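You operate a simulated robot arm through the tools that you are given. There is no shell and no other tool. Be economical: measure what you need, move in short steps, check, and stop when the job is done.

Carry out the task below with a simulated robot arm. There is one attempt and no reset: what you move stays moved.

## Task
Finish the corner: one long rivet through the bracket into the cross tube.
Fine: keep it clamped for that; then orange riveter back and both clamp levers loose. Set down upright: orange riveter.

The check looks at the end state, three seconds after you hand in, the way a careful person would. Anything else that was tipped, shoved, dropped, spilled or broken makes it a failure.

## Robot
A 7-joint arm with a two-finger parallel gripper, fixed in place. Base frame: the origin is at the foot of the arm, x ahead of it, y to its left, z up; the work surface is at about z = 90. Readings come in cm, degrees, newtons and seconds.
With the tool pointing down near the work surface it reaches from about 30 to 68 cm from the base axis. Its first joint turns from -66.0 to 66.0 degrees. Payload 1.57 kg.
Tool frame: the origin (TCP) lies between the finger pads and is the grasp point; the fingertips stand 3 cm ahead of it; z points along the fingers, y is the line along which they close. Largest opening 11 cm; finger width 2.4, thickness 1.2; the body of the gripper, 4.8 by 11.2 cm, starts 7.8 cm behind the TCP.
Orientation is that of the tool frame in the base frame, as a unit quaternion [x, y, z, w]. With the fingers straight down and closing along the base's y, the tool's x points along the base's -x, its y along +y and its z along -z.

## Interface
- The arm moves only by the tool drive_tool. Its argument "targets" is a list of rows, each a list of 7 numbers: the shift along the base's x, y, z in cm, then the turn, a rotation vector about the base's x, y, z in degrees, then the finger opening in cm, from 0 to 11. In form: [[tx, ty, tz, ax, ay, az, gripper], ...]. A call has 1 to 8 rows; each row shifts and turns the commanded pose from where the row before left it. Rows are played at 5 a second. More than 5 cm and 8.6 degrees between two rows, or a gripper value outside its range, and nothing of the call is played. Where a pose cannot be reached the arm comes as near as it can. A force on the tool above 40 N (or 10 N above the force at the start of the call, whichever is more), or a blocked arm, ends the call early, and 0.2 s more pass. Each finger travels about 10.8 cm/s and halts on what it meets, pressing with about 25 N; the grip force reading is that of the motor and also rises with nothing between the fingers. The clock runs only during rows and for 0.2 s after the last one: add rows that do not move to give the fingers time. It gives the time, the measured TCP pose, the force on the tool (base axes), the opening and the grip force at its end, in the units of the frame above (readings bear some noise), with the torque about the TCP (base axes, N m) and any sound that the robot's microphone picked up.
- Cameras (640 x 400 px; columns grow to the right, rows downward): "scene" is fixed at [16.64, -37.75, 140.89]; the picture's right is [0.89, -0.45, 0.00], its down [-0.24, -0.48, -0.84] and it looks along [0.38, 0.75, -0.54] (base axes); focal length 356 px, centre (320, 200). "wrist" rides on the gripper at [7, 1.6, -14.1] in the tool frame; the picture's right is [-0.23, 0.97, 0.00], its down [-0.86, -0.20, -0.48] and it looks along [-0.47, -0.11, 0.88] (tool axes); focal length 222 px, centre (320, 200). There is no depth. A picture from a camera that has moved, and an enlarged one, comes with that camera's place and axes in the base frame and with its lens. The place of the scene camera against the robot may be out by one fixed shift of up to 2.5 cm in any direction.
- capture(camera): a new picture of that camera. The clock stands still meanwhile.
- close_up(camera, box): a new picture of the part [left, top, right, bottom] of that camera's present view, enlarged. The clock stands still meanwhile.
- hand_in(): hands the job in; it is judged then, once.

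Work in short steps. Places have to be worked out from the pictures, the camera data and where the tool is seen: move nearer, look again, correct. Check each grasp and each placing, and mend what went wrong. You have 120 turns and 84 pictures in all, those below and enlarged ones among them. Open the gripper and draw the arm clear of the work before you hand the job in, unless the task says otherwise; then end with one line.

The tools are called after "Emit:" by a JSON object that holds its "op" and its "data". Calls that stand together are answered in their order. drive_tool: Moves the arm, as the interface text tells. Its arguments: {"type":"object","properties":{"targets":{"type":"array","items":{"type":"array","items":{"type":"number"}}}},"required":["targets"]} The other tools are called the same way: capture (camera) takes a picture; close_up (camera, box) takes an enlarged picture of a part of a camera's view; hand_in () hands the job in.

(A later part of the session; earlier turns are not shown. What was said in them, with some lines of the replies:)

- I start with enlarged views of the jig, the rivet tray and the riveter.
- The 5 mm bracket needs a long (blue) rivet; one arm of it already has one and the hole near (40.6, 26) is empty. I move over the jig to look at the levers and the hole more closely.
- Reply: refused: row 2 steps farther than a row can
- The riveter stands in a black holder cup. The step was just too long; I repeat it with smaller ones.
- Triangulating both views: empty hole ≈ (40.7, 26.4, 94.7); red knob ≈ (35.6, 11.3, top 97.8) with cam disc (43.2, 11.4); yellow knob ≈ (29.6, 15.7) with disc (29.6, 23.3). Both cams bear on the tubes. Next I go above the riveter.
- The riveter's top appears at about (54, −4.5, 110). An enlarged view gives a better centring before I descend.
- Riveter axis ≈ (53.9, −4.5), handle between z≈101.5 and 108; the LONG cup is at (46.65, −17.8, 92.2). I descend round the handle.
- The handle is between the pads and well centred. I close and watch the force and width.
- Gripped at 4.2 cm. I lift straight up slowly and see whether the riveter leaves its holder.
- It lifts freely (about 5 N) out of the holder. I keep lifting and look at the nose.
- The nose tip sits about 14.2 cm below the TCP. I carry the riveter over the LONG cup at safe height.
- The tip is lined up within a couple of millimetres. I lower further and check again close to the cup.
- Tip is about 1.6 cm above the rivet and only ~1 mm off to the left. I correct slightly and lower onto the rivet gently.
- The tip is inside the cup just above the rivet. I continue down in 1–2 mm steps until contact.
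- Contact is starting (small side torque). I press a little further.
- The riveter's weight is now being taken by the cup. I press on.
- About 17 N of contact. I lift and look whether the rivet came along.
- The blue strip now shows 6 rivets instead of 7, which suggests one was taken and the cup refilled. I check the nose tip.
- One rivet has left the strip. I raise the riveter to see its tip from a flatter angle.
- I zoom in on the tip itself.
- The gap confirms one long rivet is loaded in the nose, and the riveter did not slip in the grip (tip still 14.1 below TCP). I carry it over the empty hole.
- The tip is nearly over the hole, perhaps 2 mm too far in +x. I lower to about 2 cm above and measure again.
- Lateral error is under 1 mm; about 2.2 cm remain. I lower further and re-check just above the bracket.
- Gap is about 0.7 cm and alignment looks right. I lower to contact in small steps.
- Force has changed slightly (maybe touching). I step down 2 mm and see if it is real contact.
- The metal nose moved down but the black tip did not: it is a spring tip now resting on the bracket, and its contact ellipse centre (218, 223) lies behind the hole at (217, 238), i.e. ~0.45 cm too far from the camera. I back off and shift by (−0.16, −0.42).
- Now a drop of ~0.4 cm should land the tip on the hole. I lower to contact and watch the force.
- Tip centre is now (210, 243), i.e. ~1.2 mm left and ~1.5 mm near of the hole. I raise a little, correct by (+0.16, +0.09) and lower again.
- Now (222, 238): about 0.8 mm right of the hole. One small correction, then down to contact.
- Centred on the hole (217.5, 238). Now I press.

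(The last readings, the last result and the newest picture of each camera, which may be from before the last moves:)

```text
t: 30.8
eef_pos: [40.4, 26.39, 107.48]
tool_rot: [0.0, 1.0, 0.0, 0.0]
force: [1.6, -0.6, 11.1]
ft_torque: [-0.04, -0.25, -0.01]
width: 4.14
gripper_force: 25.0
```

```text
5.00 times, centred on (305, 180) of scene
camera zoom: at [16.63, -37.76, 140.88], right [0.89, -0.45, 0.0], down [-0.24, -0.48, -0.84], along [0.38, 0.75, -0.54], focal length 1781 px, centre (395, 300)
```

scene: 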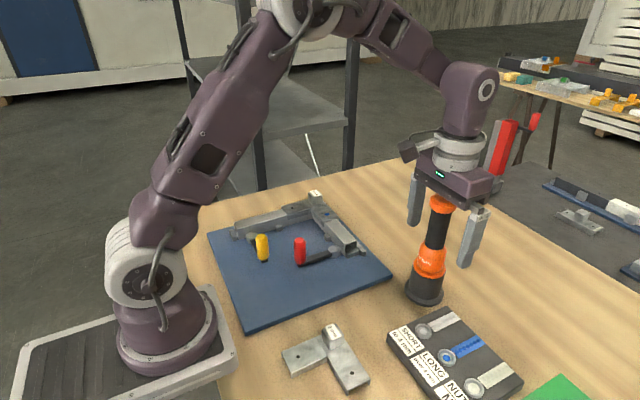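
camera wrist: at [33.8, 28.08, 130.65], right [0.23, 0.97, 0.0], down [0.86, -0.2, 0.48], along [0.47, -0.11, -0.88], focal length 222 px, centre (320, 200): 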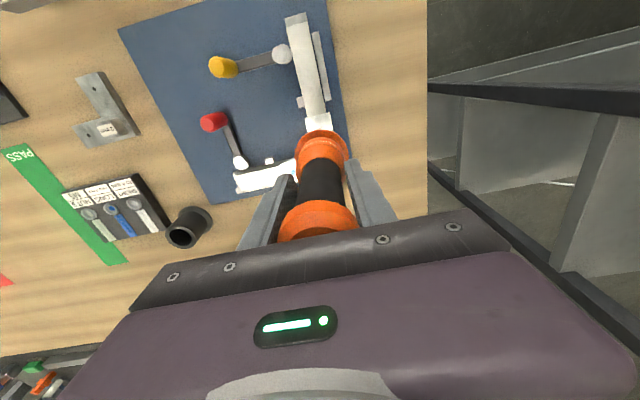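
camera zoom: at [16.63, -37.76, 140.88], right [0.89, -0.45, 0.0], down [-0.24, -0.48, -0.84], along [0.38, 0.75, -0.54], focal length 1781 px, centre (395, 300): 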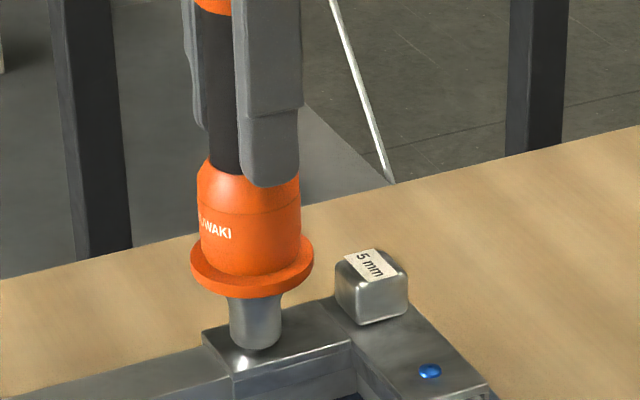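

The spring tip is fully in, force 16 N of contact, no sound yet. I press harder.

Emit:
{"op": "drive_tool", "data": {"targets": [[0, 0, -0.3, 0, 0, 0, 0], [0, 0, -0.3, 0, 0, 0, 0], [0, 0, 0, 0, 0, 0, 0]]}}

```text
t: 31.6
eef_pos: [40.38, 26.33, 106.71]
tool_rot: [0.0, 1.0, 0.0, -0.001]
force: [-0.3, 0.1, 18.2]
ft_torque: [0.01, 0.06, 0.03]
width: 4.17
gripper_force: 25.3
```

Emit:
{"op": "drive_tool", "data": {"targets": [[0, 0, -0.25, 0, 0, 0, 0], [0, 0, -0.25, 0, 0, 0, 0], [0, 0, 0, 0, 0, 0, 0]]}}

Emit:
{"op": "close_up", "data": {"camera": "scene", "box": [265, 140, 345, 220]}}

```text
t: 32.6
eef_pos: [40.47, 26.37, 106.54]
tool_rot: [-0.001, 1.0, 0.002, 0.002]
force: [-5.0, -2.9, 15.5]
ft_torque: [-0.22, 0.51, -0.01]
width: 4.17
gripper_force: 24.8
stopped in row 3: the force on the tool passed its limit at 40 N (the readings are from after the stop); the commanded pose is now the measured one
```

```text
5.00 times, centred on (305, 180) of scene
camera zoom: at [16.61, -37.77, 140.88], right [0.89, -0.45, 0.0], down [-0.24, -0.48, -0.84], along [0.38, 0.75, -0.54], focal length 1781 px, centre (395, 300)
```

zoom: 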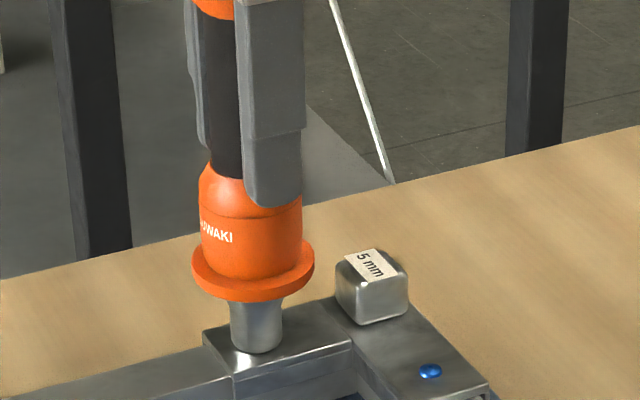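

The force limit tripped at 40 N. I lift off carefully to see whether the rivet has been set.

Emit:
{"op": "drive_tool", "data": {"targets": [[0, 0, 0.4, 0, 0, 0, 0], [0, 0, 0.8, 0, 0, 0, 0], [0, 0, 1.5, 0, 0, 0, 0], [0, 0, 2, 0, 0, 0, 0], [0, 0, 2, 0, 0, 0, 0], [0, 0, 0, 0, 0, 0, 0]]}}

Emit:
{"op": "close_up", "data": {"camera": "scene", "box": [260, 120, 350, 225]}}

```text
t: 34.0
eef_pos: [40.53, 26.34, 113.0]
tool_rot: [0.0, 1.0, 0.001, 0.002]
force: [0.3, 0.8, -4.9]
ft_torque: [0.02, 0.02, 0.04]
width: 4.16
gripper_force: 24.7
```

```text
3.81 times, centred on (305, 172) of scene
camera zoom: at [16.65, -37.74, 140.89], right [0.89, -0.45, 0.0], down [-0.24, -0.48, -0.84], along [0.38, 0.75, -0.54], focal length 1357 px, centre (377, 305)
```

zoom: 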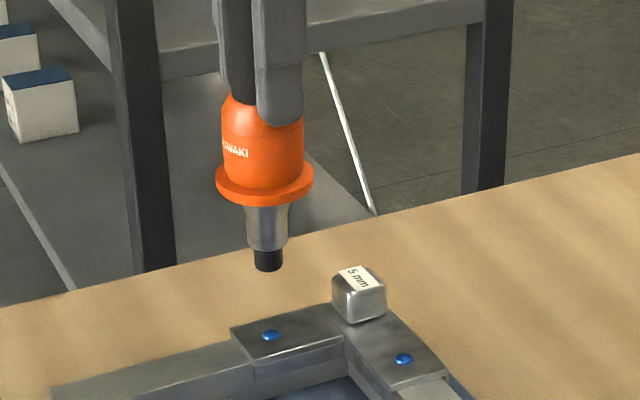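

The second blue rivet is in. A close look at the head, and meanwhile I raise the riveter out of the way.

Emit:
{"op": "drive_tool", "data": {"targets": [[0, 0, 3, 0, 0, 0, 0], [0, 0, 3, 0, 0, 0, 0], [0, 0, 0, 0, 0, 0, 0]]}}

Emit:
{"op": "close_up", "data": {"camera": "scene", "box": [260, 180, 340, 230]}}

```text
t: 34.8
eef_pos: [40.5, 26.34, 119.05]
tool_rot: [0.0, 1.0, 0.002, 0.002]
force: [0.8, -0.1, -4.9]
ft_torque: [-0.01, 0.03, -0.01]
width: 4.19
gripper_force: 24.4
```

```text
8.00 times, centred on (300, 205) of scene
camera zoom: at [16.65, -37.74, 140.89], right [0.89, -0.45, 0.0], down [-0.24, -0.48, -0.84], along [0.38, 0.75, -0.54], focal length 2850 px, centre (480, 160)
```

zoom: 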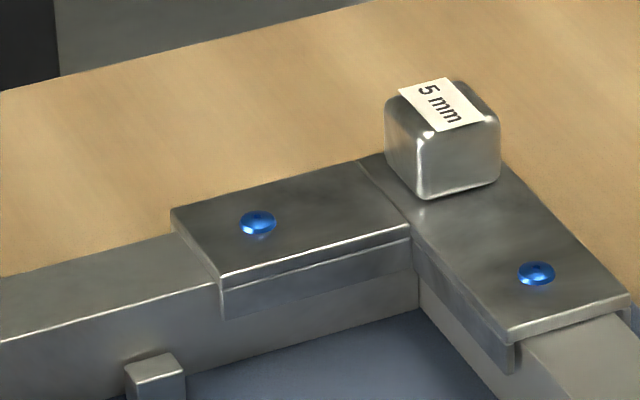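

Rivet is flush like the first. I return the riveter above its holder.

Emit:
{"op": "drive_tool", "data": {"targets": [[1.94, -4.4, 0, 0, 0, 0, 0], [1.94, -4.4, 0, 0, 0, 0, 0], [1.94, -4.4, 0, 0, 0, 0, 0], [1.94, -4.4, 0, 0, 0, 0, 0], [1.94, -4.4, 0, 0, 0, 0, 0], [1.94, -4.4, 0, 0, 0, 0, 0], [1.96, -4.4, 0, 0, 0, 0, 0], [0, 0, 0, 0, 0, 0, 0]]}}

Emit:
{"op": "drive_tool", "data": {"targets": [[0, 0, -3, 0, 0, 0, 0], [0, 0, -3, 0, 0, 0, 0], [0, 0, 0, 0, 0, 0, 0]]}}

Emit:
{"op": "close_up", "data": {"camera": "scene", "box": [380, 210, 470, 320]}}

```text
t: 36.6
eef_pos: [53.9, -4.45, 118.6]
tool_rot: [0.0, 1.0, 0.001, 0.001]
force: [0.2, 0.5, -4.5]
ft_torque: [0.02, -0.01, 0.0]
width: 4.16
gripper_force: 24.6
```

```text
t: 37.4
eef_pos: [53.96, -4.51, 113.04]
tool_rot: [0.0, 1.0, 0.002, 0.002]
force: [-0.5, 0.1, -3.8]
ft_torque: [-0.01, 0.01, -0.03]
width: 4.18
gripper_force: 24.8
```

```text
3.64 times, centred on (425, 265) of scene
camera zoom: at [16.65, -37.75, 140.88], right [0.89, -0.45, 0.0], down [-0.24, -0.48, -0.84], along [0.38, 0.75, -0.54], focal length 1295 px, centre (-62, -36)
```

zoom: 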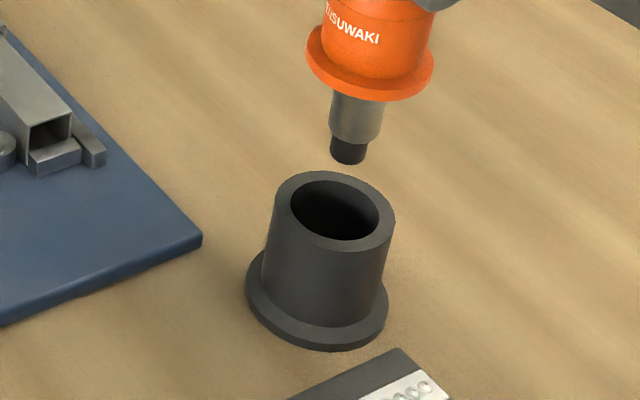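

Aligned with the holder opening. I lower in steps until the flange seats.

Emit:
{"op": "drive_tool", "data": {"targets": [[0, 0, -2, 0, 0, 0, 0], [0, 0, -2, 0, 0, 0, 0], [0, 0, -2, 0, 0, 0, 0], [0, 0, -2, 0, 0, 0, 0], [0, 0, -0.7, 0, 0, 0, 0], [0, 0, 0, 0, 0, 0, 0]]}}

Emit:
{"op": "close_up", "data": {"camera": "scene", "box": [380, 190, 480, 320]}}

```text
t: 38.8
eef_pos: [54.14, -4.5, 104.37]
tool_rot: [0.0, 1.0, 0.002, 0.002]
force: [0.7, -0.5, -4.5]
ft_torque: [0.0, 0.02, -0.02]
width: 4.16
gripper_force: 25.0
```

```text
3.08 times, centred on (430, 255) of scene
camera zoom: at [16.65, -37.75, 140.88], right [0.89, -0.45, 0.0], down [-0.24, -0.48, -0.84], along [0.38, 0.75, -0.54], focal length 1096 px, centre (-18, 31)
```

zoom: 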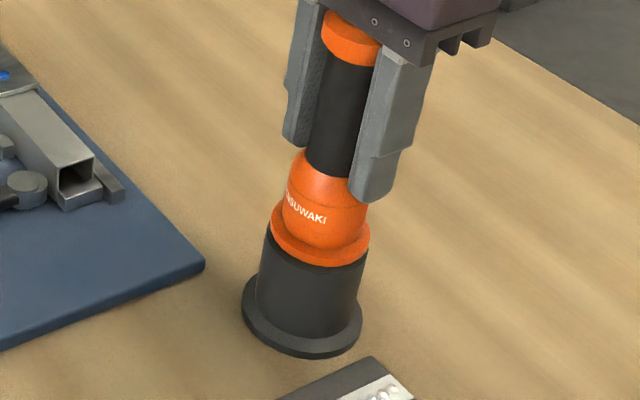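

Almost seated; about 1 cm more by my estimate. I lower gently until the weight comes off.

Emit:
{"op": "drive_tool", "data": {"targets": [[0, 0, -0.4, 0, 0, 0, 0], [0, 0, -0.3, 0, 0, 0, 0], [0, 0, -0.2, 0, 0, 0, 0], [0, 0, 0, 0, 0, 0, 0]]}}

```text
t: 39.5
eef_pos: [54.16, -4.35, 103.96]
tool_rot: [-0.001, 1.0, 0.0, 0.005]
force: [-2.8, 1.4, 7.4]
ft_torque: [0.1, 0.01, -0.01]
width: 4.19
gripper_force: 25.3
stopped in row 3: the force on the tool passed its limit at 45 N (the readings are from after the stop); the commanded pose is now the measured one
```

It met the seat firmly. I ease up a millimetre and check seating before release.

Emit:
{"op": "drive_tool", "data": {"targets": [[0, 0, 0.1, 0, 0, 0, 0], [0, 0, 0, 0, 0, 0, 0]]}}

Emit:
{"op": "close_up", "data": {"camera": "scene", "box": [380, 190, 480, 320]}}

```text
t: 40.1
eef_pos: [54.19, -4.35, 104.05]
tool_rot: [0.0, 1.0, 0.001, 0.004]
force: [0.2, -0.9, -4.5]
ft_torque: [0.04, -0.01, 0.01]
width: 4.18
gripper_force: 24.8
```

```text
3.08 times, centred on (430, 255) of scene
camera zoom: at [16.65, -37.75, 140.88], right [0.89, -0.45, 0.0], down [-0.24, -0.48, -0.84], along [0.38, 0.75, -0.54], focal length 1096 px, centre (-18, 31)
```

zoom: 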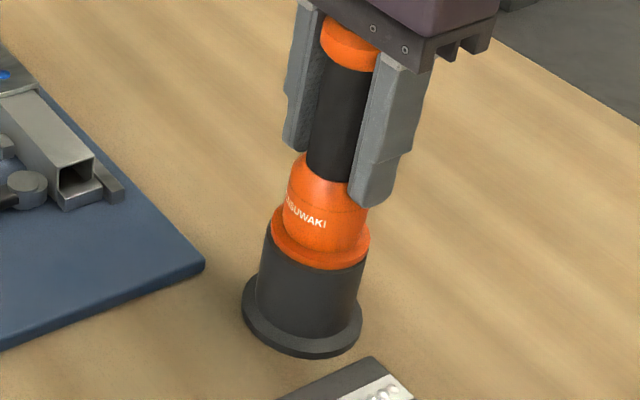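

Seated on the holder rim. I release and draw straight up.

Emit:
{"op": "drive_tool", "data": {"targets": [[0, 0, 0, 0, 0, 0, 5], [0, 0, 0, 0, 0, 0, 8], [0, 0, 0, 0, 0, 0, 11], [0, 0, 0, 0, 0, 0, 11]]}}

Emit:
{"op": "capture", "data": {"camera": "wrist"}}

```text
t: 41.1
eef_pos: [54.26, -4.37, 104.12]
tool_rot: [-0.001, 1.0, 0.001, 0.004]
force: [0.9, -0.3, -0.3]
ft_torque: [-0.04, -0.01, -0.01]
width: 11.0
gripper_force: 0.0
```

```text
34 pictures are left
camera wrist: at [47.17, -2.79, 118.11], right [0.23, 0.97, 0.0], down [0.85, -0.2, 0.49], along [0.47, -0.11, -0.87], focal length 222 px, centre (320, 200)
```

wrist: 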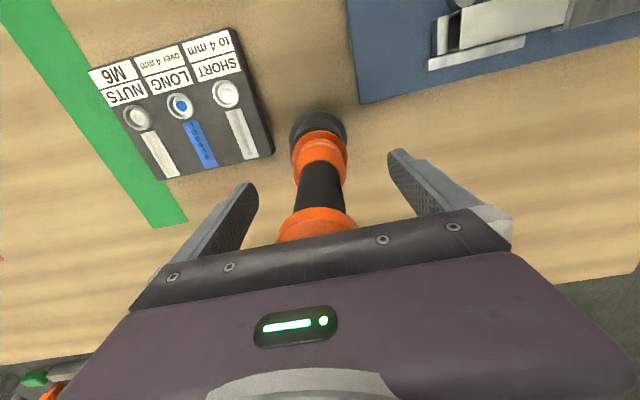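

Released and upright. I rise clear and move above the red lever to look closely.

Emit:
{"op": "drive_tool", "data": {"targets": [[0, 0, 4, 0, 0, 0, 11], [0, 0, 5, 0, 0, 0, 11], [0, 0, 5, 0, 0, 0, 11], [-3.44, 3.08, 0, 0, 0, 0, 11], [-3.44, 3.08, 0, 0, 0, 0, 11], [-3.44, 3.08, 0, 0, 0, 0, 11], [-3.44, 3.08, 0, 0, 0, 0, 11], [-3.44, 3.08, 0, 0, 0, 0, 11]]}}

Emit:
{"op": "drive_tool", "data": {"targets": [[0, 0, -4, 0, 0, 0, 11], [0, 0, -4, 0, 0, 0, 11], [0, 0, -4, 0, 0, 0, 11], [0, 0, 0, 0, 0, 0, 11]]}}

Emit:
{"op": "capture", "data": {"camera": "wrist"}}

Emit:
{"op": "capture", "data": {"camera": "scene"}}

```text
t: 42.9
eef_pos: [37.22, 10.86, 118.03]
tool_rot: [0.0, 1.0, 0.002, 0.004]
force: [-0.1, 0.5, 0.1]
ft_torque: [-0.02, -0.01, 0.03]
width: 11.01
gripper_force: 0.0
```

```text
t: 43.9
eef_pos: [37.05, 11.12, 105.96]
tool_rot: [-0.001, 1.0, 0.001, 0.004]
force: [-1.0, -0.4, -0.4]
ft_torque: [0.02, 0.02, -0.02]
width: 11.01
gripper_force: 0.1
```

```text
33 pictures are left
camera wrist: at [30.06, 12.79, 120.13], right [0.23, 0.97, 0.0], down [0.85, -0.2, 0.49], along [0.47, -0.11, -0.87], focal length 222 px, centre (320, 200)
```

wrist: 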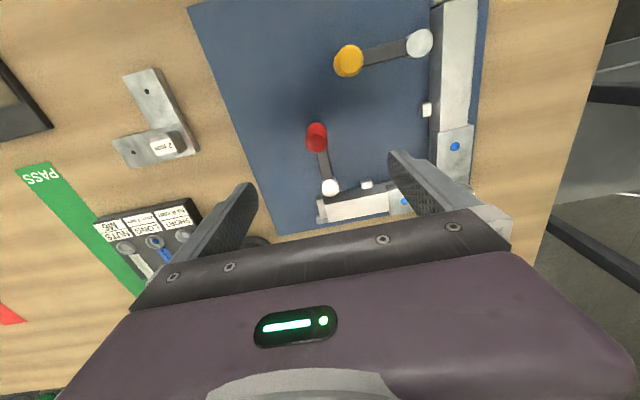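

```text
32 pictures are left
```

scene: 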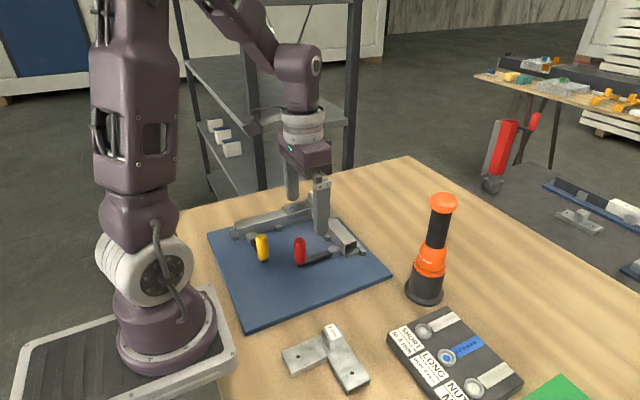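

I zoom in on the red lever.

Emit:
{"op": "close_up", "data": {"camera": "wrist", "box": [250, 105, 430, 235]}}

Emit:
{"op": "close_up", "data": {"camera": "scene", "box": [220, 200, 380, 300]}}

```text
3.08 times, centred on (340, 170) of wrist
camera zoom: at [30.06, 12.79, 120.13], right [0.23, 0.97, 0.0], down [0.85, -0.2, 0.49], along [0.47, -0.11, -0.87], focal length 684 px, centre (258, 292)
```

zoom: 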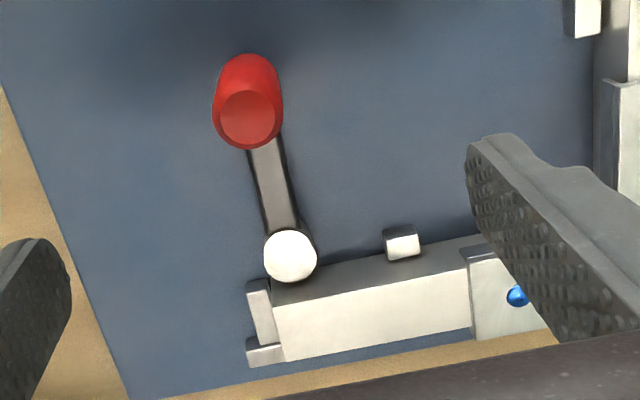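

```text
4.00 times, centred on (300, 250) of scene
camera zoom: at [16.64, -37.75, 140.89], right [0.89, -0.45, 0.0], down [-0.24, -0.48, -0.84], along [0.38, 0.75, -0.54], focal length 1425 px, centre (400, 0)
```

zoom: 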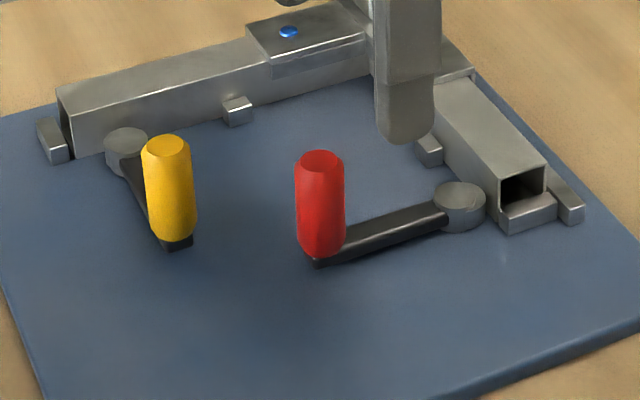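

Red knob spans about z 92.3–98 at (35.6, 11.2). I descend round it with a medium opening and grip it.

Emit:
{"op": "drive_tool", "data": {"targets": [[-1.45, 0.1, -1.5, 0, 0, 0, 7], [0, 0, -3, 0, 0, 0, 7], [0, 0, -3, 0, 0, 0, 7], [0, 0, -1.9, 0, 0, 0, 7], [0, 0, 0, 0, 0, 0, 7]]}}

Emit:
{"op": "capture", "data": {"camera": "wrist"}}

```text
t: 45.1
eef_pos: [35.78, 11.11, 96.81]
tool_rot: [-0.001, 1.0, 0.002, 0.004]
force: [0.9, 0.6, 0.1]
ft_torque: [0.0, 0.0, 0.01]
width: 7.03
gripper_force: 0.0
```

```text
29 pictures are left
camera wrist: at [28.68, 12.72, 110.87], right [0.23, 0.97, 0.0], down [0.85, -0.2, 0.49], along [0.47, -0.11, -0.87], focal length 222 px, centre (320, 200)
```

wrist: 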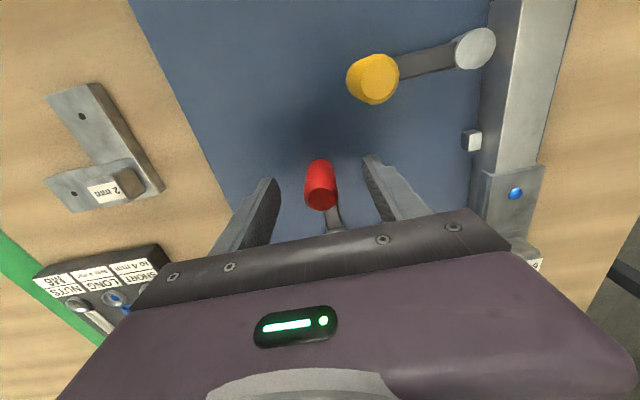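

The knob is centred between the pads. I close on it.

Emit:
{"op": "drive_tool", "data": {"targets": [[0, 0, 0, 0, 0, 0, 4], [0, 0, 0, 0, 0, 0, 2], [0, 0, 0, 0, 0, 0, 0], [0, 0, 0, 0, 0, 0, 0]]}}

```text
t: 46.1
eef_pos: [35.76, 11.02, 96.78]
tool_rot: [-0.001, 1.0, 0.001, 0.005]
force: [-0.8, 0.2, -4.6]
ft_torque: [-0.71, -0.15, 0.05]
width: 2.34
gripper_force: 35.4
```

Gripped (2.34 cm). I try a first 8° swing outward (towards −y) with matching wrist turn, reading the force.

Emit:
{"op": "drive_tool", "data": {"targets": [[0.02, -0.52, 0, 0, 0, 4, 0], [0.05, -0.52, 0, 0, 0, 4, 0], [0, 0, 0, 0, 0, 0, 0]]}}

```text
t: 46.9
eef_pos: [35.65, 10.2, 96.8]
tool_rot: [-0.071, 0.997, 0.002, 0.005]
force: [-3.1, -0.4, 28.1]
ft_torque: [-0.75, -0.23, 0.03]
width: 2.37
gripper_force: 35.9
```

The swing moves with little y force but a 28 N upward push on the hand. I look before going on.

Emit:
{"op": "close_up", "data": {"camera": "scene", "box": [220, 180, 380, 300]}}

Emit:
{"op": "close_up", "data": {"camera": "wrist", "box": [200, 80, 440, 250]}}

```text
3.33 times, centred on (300, 240) of scene
camera zoom: at [16.6, -37.76, 140.89], right [0.89, -0.45, 0.0], down [-0.24, -0.48, -0.84], along [0.38, 0.75, -0.54], focal length 1187 px, centre (387, 67)
```

zoom: 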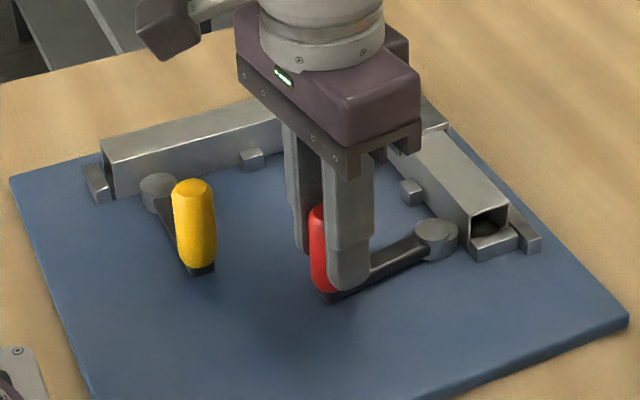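

```text
2.35 times, centred on (320, 165) of wrist
camera zoom: at [28.6, 10.68, 110.78], right [0.09, 1.0, 0.01], down [0.87, -0.08, 0.49], along [0.49, -0.04, -0.87], focal length 523 px, centre (320, 282)
```

zoom: 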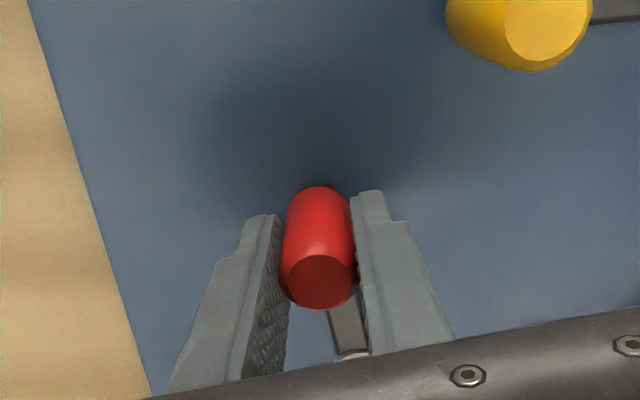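

The lever does follow. The vertical force may be fingertips riding on something at the knob foot; I ease up 0.4 cm and read again.

Emit:
{"op": "drive_tool", "data": {"targets": [[0, 0, 0.2, 0, 0, 0, 0], [0, 0, 0.2, 0, 0, 0, 0], [0, 0, 0, 0, 0, 0, 0]]}}

```text
t: 47.7
eef_pos: [35.73, 10.2, 97.11]
tool_rot: [-0.071, 0.997, 0.002, 0.003]
force: [3.1, -0.1, -26.8]
ft_torque: [-0.63, 0.03, -0.01]
width: 2.35
gripper_force: 36.1
```

The grip is simply rigid vertically (±27 N for ±0.2 cm). I open slightly so the knob is loosely caged, and swing it that way.

Emit:
{"op": "drive_tool", "data": {"targets": [[0, 0, 0, 0, 0, 0, 2.8], [0, 0, 0, 0, 0, 0, 2.8], [0.09, -0.52, 0, 0, 0, 4, 2.8], [0.12, -0.51, 0, 0, 0, 4, 2.8], [0.15, -0.5, 0, 0, 0, 4, 2.8], [0, 0, 0, 0, 0, 0, 2.8]]}}

```text
t: 49.1
eef_pos: [36.08, 8.58, 97.05]
tool_rot: [-0.174, 0.985, 0.001, 0.004]
force: [-0.5, 0.2, 0.1]
ft_torque: [-0.01, -0.02, 0.02]
width: 2.83
gripper_force: 0.1
```

Almost no resistance at 20°. I continue along the arc to about 52° and check.

Emit:
{"op": "drive_tool", "data": {"targets": [[0.43, -0.95, 0, 0, 0, 8, 2.8], [0.55, -0.89, 0, 0, 0, 8, 2.8], [0.67, -0.8, 0, 0, 0, 8, 2.8], [0.78, -0.7, 0, 0, 0, 8, 2.8], [0, 0, 0, 0, 0, 0, 2.8]]}}

Emit:
{"op": "close_up", "data": {"camera": "scene", "box": [220, 180, 380, 300]}}

```text
t: 50.3
eef_pos: [38.51, 5.19, 97.25]
tool_rot: [-0.44, 0.898, 0.003, 0.003]
force: [-1.2, 0.3, 0.1]
ft_torque: [-0.01, 0.0, -0.02]
width: 2.81
gripper_force: 0.1
```

```text
3.33 times, centred on (300, 240) of scene
camera zoom: at [16.64, -37.75, 140.89], right [0.89, -0.45, 0.0], down [-0.24, -0.48, -0.84], along [0.38, 0.75, -0.54], focal length 1187 px, centre (387, 67)
```

zoom: 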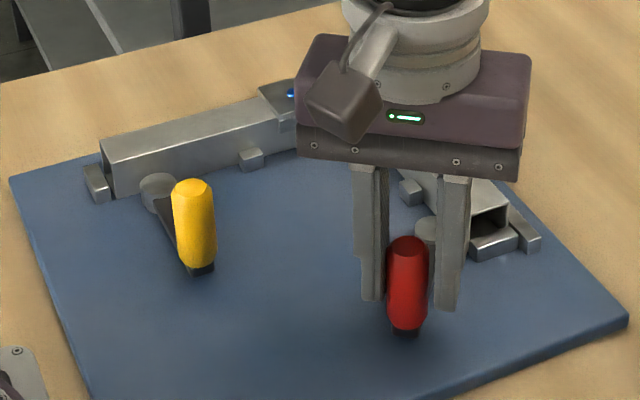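

The red lever follows to ~52°. I continue to about 84°.

Emit:
{"op": "drive_tool", "data": {"targets": [[0.87, -0.59, 0, 0, 0, 8, 2.8], [0.94, -0.45, 0, 0, 0, 8, 2.8], [1.0, -0.33, 0, 0, 0, 8, 2.8], [1.03, -0.18, 0, 0, 0, 8, 2.8], [0, 0, 0, 0, 0, 0, 2.8]]}}

Emit:
{"op": "close_up", "data": {"camera": "scene", "box": [220, 180, 380, 300]}}

```text
t: 51.5
eef_pos: [42.3, 3.68, 96.98]
tool_rot: [-0.669, 0.743, 0.005, 0.002]
force: [-5.7, 1.3, 0.3]
ft_torque: [-0.05, 0.0, -0.03]
width: 3.32
gripper_force: 2.7
```

```text
3.33 times, centred on (300, 240) of scene
camera zoom: at [16.62, -37.74, 140.89], right [0.89, -0.45, 0.0], down [-0.24, -0.48, -0.84], along [0.38, 0.75, -0.54], focal length 1187 px, centre (387, 67)
```

zoom: 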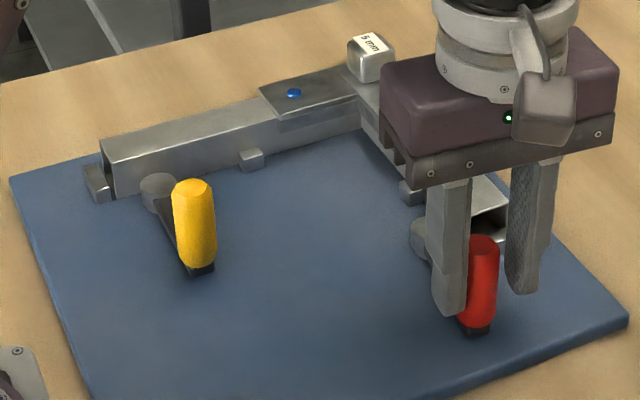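

The lever has reached its end stop. I ease back, open and rise clear.

Emit:
{"op": "drive_tool", "data": {"targets": [[-0.3, 0.05, 0, 0, 0, 0, 3.5], [0, 0, 0, 0, 0, 0, 5.5], [0, 0, 0, 0, 0, 0, 5.5], [0, 0, 3, 0, 0, 0, 5.5], [0, 0, 4, 0, 0, 0, 5.5], [0, 0, 4, 0, 0, 0, 5.5], [0, 0, 0, 0, 0, 0, 5.5]]}}

Emit:
{"op": "close_up", "data": {"camera": "scene", "box": [220, 180, 380, 300]}}

```text
t: 53.1
eef_pos: [41.84, 3.55, 108.14]
tool_rot: [-0.67, 0.743, 0.003, 0.003]
force: [-0.8, 0.5, -0.9]
ft_torque: [0.03, 0.01, 0.03]
width: 5.5
gripper_force: 0.1
```

```text
3.33 times, centred on (300, 240) of scene
camera zoom: at [16.64, -37.75, 140.89], right [0.89, -0.45, 0.0], down [-0.24, -0.48, -0.84], along [0.38, 0.75, -0.54], focal length 1187 px, centre (387, 67)
```

zoom: 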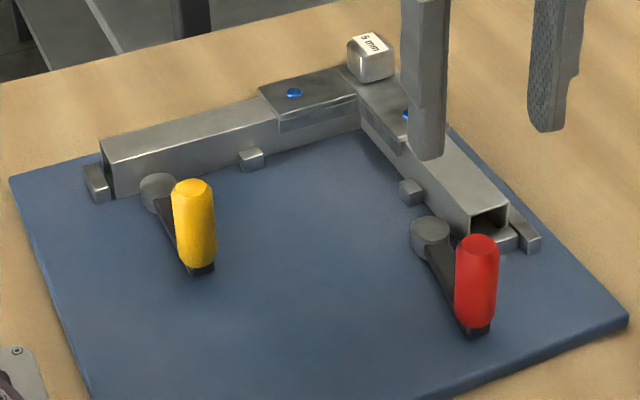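

Red cam is clearly off the tube. Now to the yellow lever: I move above its knob keeping the present hand orientation (fingers closing along x).

Emit:
{"op": "drive_tool", "data": {"targets": [[-3.06, 3.04, -0.5, 0, 0, 0, 7], [-3.06, 3.04, -0.5, 0, 0, 0, 7], [-3.06, 3.04, -0.5, 0, 0, 0, 7], [-3.06, 3.04, -0.5, 0, 0, 0, 7], [0, 0, 0, 0, 0, 0, 7]]}}

Emit:
{"op": "capture", "data": {"camera": "wrist"}}

```text
t: 54.3
eef_pos: [29.08, 16.03, 106.13]
tool_rot: [-0.669, 0.743, 0.004, 0.002]
force: [-0.1, -0.3, 0.8]
ft_torque: [0.01, 0.01, 0.01]
width: 7.0
gripper_force: 0.1
```

```text
23 pictures are left
camera wrist: at [26.84, 9.15, 120.14], right [-0.94, 0.33, 0.0], down [0.29, 0.83, 0.49], along [0.16, 0.46, -0.87], focal length 222 px, centre (320, 200)
```

wrist: 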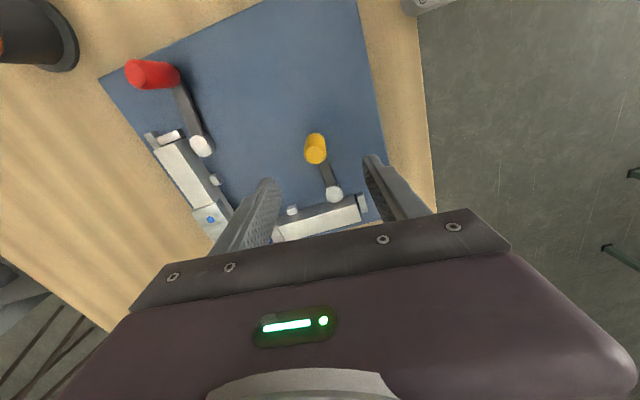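

Yellow knob top computes to (29.5, 15.7). I correct and descend round it.

Emit:
{"op": "drive_tool", "data": {"targets": [[0.45, -0.3, -1.5, 0, 0, 0, 7], [0, 0, -3, 0, 0, 0, 7], [0, 0, -3, 0, 0, 0, 7], [0, 0, -1.7, 0, 0, 0, 7], [0, 0, 0, 0, 0, 0, 7]]}}

Emit:
{"op": "capture", "data": {"camera": "wrist"}}

```text
t: 55.5
eef_pos: [29.96, 15.51, 96.92]
tool_rot: [-0.67, 0.742, 0.003, 0.003]
force: [-0.5, 0.7, -0.1]
ft_torque: [0.02, -0.01, -0.01]
width: 6.97
gripper_force: 0.0
```

```text
22 pictures are left
camera wrist: at [27.69, 8.59, 110.94], right [-0.95, 0.33, 0.0], down [0.29, 0.83, 0.49], along [0.15, 0.46, -0.87], focal length 222 px, centre (320, 200)
```

wrist: 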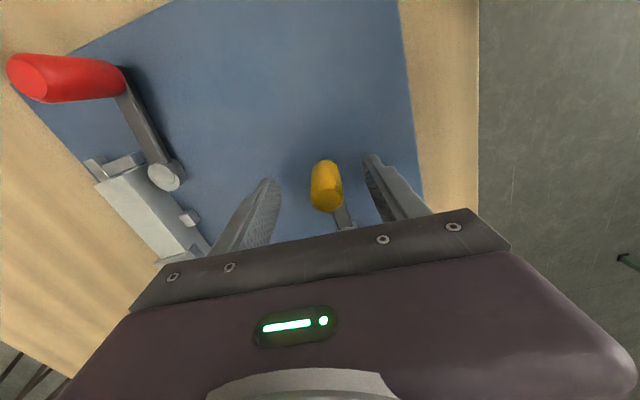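

Knob is ~0.3 cm to −x of centre. I centre, narrow to a loose cage, and probe 8° outward (−x).

Emit:
{"op": "drive_tool", "data": {"targets": [[-0.35, 0, 0, 0, 0, 0, 5], [0, 0, 0, 0, 0, 0, 2.8], [0, 0, 0, 0, 0, 0, 2.8], [0, 0, 0, 0, 0, 0, 2.8]]}}

Emit:
{"op": "drive_tool", "data": {"targets": [[-0.52, 0.02, 0, 0, 0, -4, 2.8], [-0.52, 0.05, 0, 0, 0, -4, 2.8], [0, 0, 0, 0, 0, 0, 2.8]]}}

```text
t: 56.5
eef_pos: [29.75, 15.54, 96.88]
tool_rot: [-0.67, 0.742, 0.003, 0.003]
force: [0.0, 0.4, 0.3]
ft_torque: [0.0, -0.03, 0.01]
width: 2.81
gripper_force: 0.0
```

```text
t: 57.3
eef_pos: [28.65, 15.55, 96.66]
tool_rot: [-0.615, 0.788, 0.003, 0.003]
force: [1.6, -0.8, -1.0]
ft_torque: [0.01, -0.02, 0.0]
width: 2.94
gripper_force: 0.4
```

Only 1.6 N resistance; I continue outward another 12°.

Emit:
{"op": "drive_tool", "data": {"targets": [[-0.52, 0.09, 0, 0, 0, -4, 2.8], [-0.51, 0.12, 0, 0, 0, -4, 2.8], [-0.5, 0.15, 0, 0, 0, -4, 2.8], [0, 0, 0, 0, 0, 0, 2.8]]}}

Emit:
{"op": "close_up", "data": {"camera": "scene", "box": [200, 180, 360, 300]}}

```text
t: 58.3
eef_pos: [27.22, 15.98, 96.73]
tool_rot: [-0.53, 0.848, 0.003, 0.003]
force: [0.4, -0.9, 0.0]
ft_torque: [0.01, 0.04, 0.02]
width: 2.81
gripper_force: 0.1
```

```text
3.33 times, centred on (280, 240) of scene
camera zoom: at [16.64, -37.75, 140.88], right [0.89, -0.45, 0.0], down [-0.24, -0.48, -0.84], along [0.38, 0.75, -0.54], focal length 1187 px, centre (453, 67)
```

zoom: 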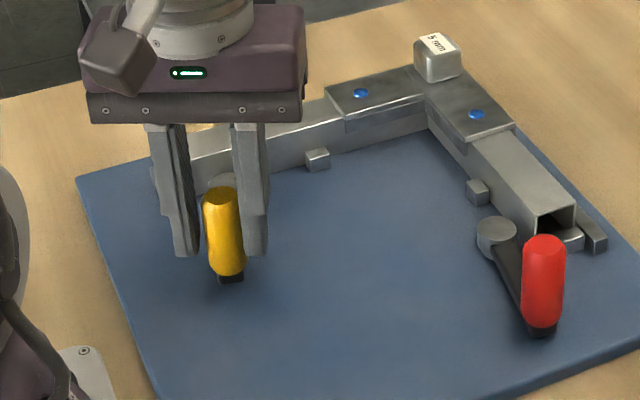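

Moving freely. I continue to ~52°, watching the reach (radius ≈ 30).

Emit:
{"op": "drive_tool", "data": {"targets": [[-0.95, 0.43, 0, 0, 0, -8, 2.8], [-0.89, 0.55, 0, 0, 0, -8, 2.8], [-0.8, 0.67, 0, 0, 0, -8, 2.8], [0, 0, 0, 0, 0, 0, 2.8]]}}

```text
t: 59.3
eef_pos: [24.75, 17.85, 96.97]
tool_rot: [-0.342, 0.94, 0.003, 0.002]
force: [1.0, 0.1, 0.2]
ft_torque: [-0.03, 0.04, 0.01]
width: 2.85
gripper_force: 0.0
out of reach, approached as far as the arm can: row 3
```

The arm is at its inner limit (radius ≈ 30.5). I follow a slightly smaller circle (0.6 cm nearer the pivot), which the finger width allows.

Emit:
{"op": "drive_tool", "data": {"targets": [[-0.3, 1.2, 0, 0, 0, -8, 2.8], [-0.5, 0.8, 0, 0, 0, -8, 2.8], [0, 0, 0, 0, 0, 0, 2.8]]}}

Emit:
{"op": "close_up", "data": {"camera": "scene", "box": [180, 180, 340, 300]}}

```text
t: 60.1
eef_pos: [24.0, 19.75, 96.99]
tool_rot: [-0.207, 0.978, 0.002, 0.004]
force: [-0.6, -0.5, 0.3]
ft_torque: [-0.03, 0.0, 0.0]
width: 2.85
gripper_force: 0.5
```

```text
3.33 times, centred on (260, 240) of scene
camera zoom: at [16.64, -37.75, 140.88], right [0.89, -0.45, 0.0], down [-0.24, -0.48, -0.84], along [0.38, 0.75, -0.54], focal length 1187 px, centre (520, 67)
```

zoom: 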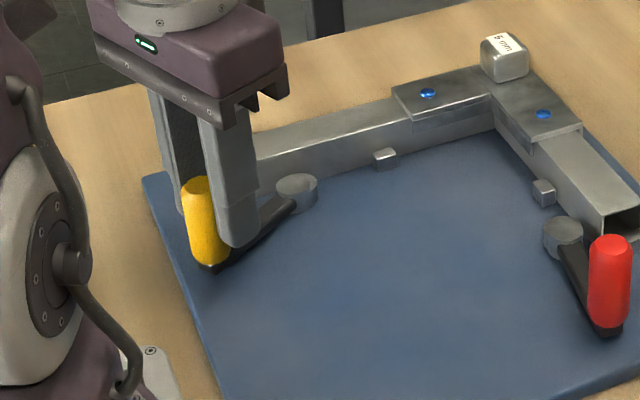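

The yellow lever follows well. I finish the swing to its end stop.

Emit:
{"op": "drive_tool", "data": {"targets": [[-0.85, 0.85, 0, 0, 0, -8, 2.8], [-0.3, 0.9, 0, 0, 0, -8, 2.8], [-0.15, 0.6, 0, 0, 0, -4, 2.8], [0, 0, 0, 0, 0, 0, 2.8]]}}

Emit:
{"op": "close_up", "data": {"camera": "scene", "box": [180, 180, 340, 300]}}

```text
t: 61.1
eef_pos: [22.83, 22.18, 96.91]
tool_rot: [-0.035, 0.999, 0.001, 0.005]
force: [1.0, -1.8, -1.1]
ft_torque: [-0.04, -0.03, -0.02]
width: 2.97
gripper_force: 0.6
```

```text
3.33 times, centred on (260, 240) of scene
camera zoom: at [16.64, -37.75, 140.88], right [0.89, -0.45, 0.0], down [-0.24, -0.48, -0.84], along [0.38, 0.75, -0.54], focal length 1187 px, centre (520, 67)
```

zoom: 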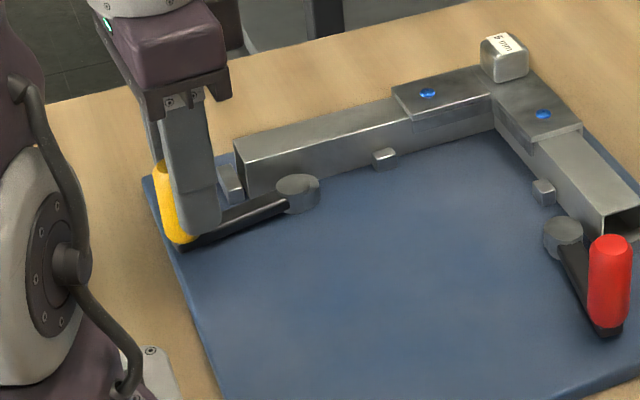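

The yellow cam is clear of the tube. I open, rise straight up, then move away.

Emit:
{"op": "drive_tool", "data": {"targets": [[0, -0.1, 0, 0, 0, 0, 4.5], [0, 0, 0, 0, 0, 0, 4.5], [0, 0, 2, 0, 0, 0, 4.5], [0, 0, 3, 0, 0, 0, 4.5], [0, 0, 3, 0, 0, 0, 4.5], [0, 0, 3, 0, 0, 0, 4.5], [0, 0, 0, 0, 0, 0, 4.5]]}}

Emit:
{"op": "drive_tool", "data": {"targets": [[3, -3, 2, 0, 0, 0, 5], [3, -3, 2, 0, 0, 0, 6], [3, -3, 2, 0, 0, 0, 8], [3, -3, 2, 0, 0, 0, 10], [2, -3, 2, 0, 0, 0, 10], [0, 0, 0, 0, 0, 0, 10]]}}

Emit:
{"op": "capture", "data": {"camera": "scene"}}

Emit:
{"op": "capture", "data": {"camera": "wrist"}}

```text
t: 62.7
eef_pos: [22.84, 21.99, 108.15]
tool_rot: [-0.035, 0.999, 0.001, 0.005]
force: [-0.9, 0.4, -0.6]
ft_torque: [-0.02, 0.02, -0.02]
width: 4.51
gripper_force: 0.1
```

```text
t: 64.1
eef_pos: [36.88, 6.95, 117.91]
tool_rot: [-0.035, 0.999, 0.001, 0.004]
force: [-0.4, -0.7, 0.4]
ft_torque: [0.01, 0.02, 0.0]
width: 10.01
gripper_force: 0.1
```

```text
18 pictures are left
```

scene: 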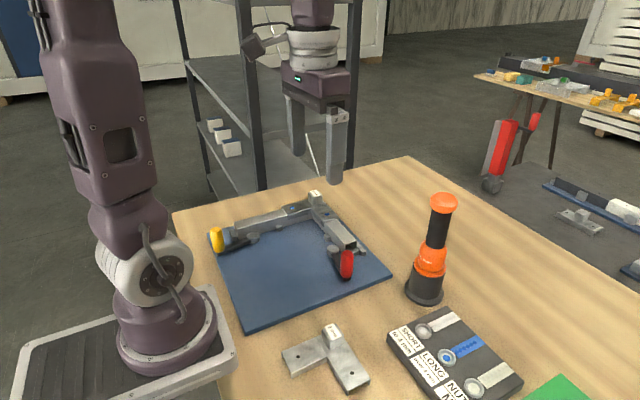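

```text
17 pictures are left
camera wrist: at [29.82, 8.04, 131.92], right [0.16, 0.99, 0.0], down [0.86, -0.14, 0.49], along [0.48, -0.07, -0.87], focal length 222 px, centre (320, 200)
```

wrist: 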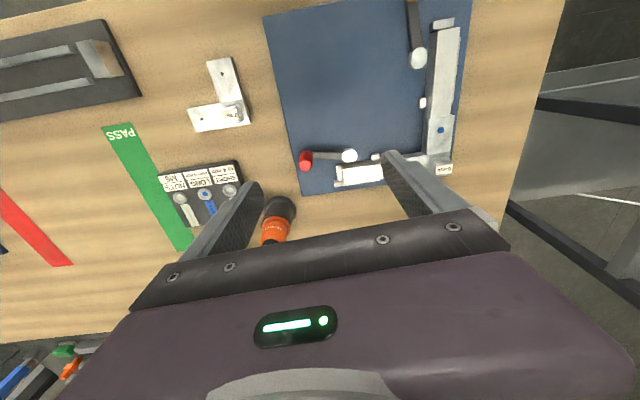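

Both rivets are in place, both levers are swung off the tubes, the riveter stands upright in its holder, and the arm is clear with the gripper open. I hand in.

Emit:
{"op": "hand_in", "data": {}}

```text
The job is handed in.
```

I set one long rivet through the 5 mm bracket into the cross tube while it was still clamped. The orange riveter is back upright in its holder, both clamp levers are loose, and the job is handed in.
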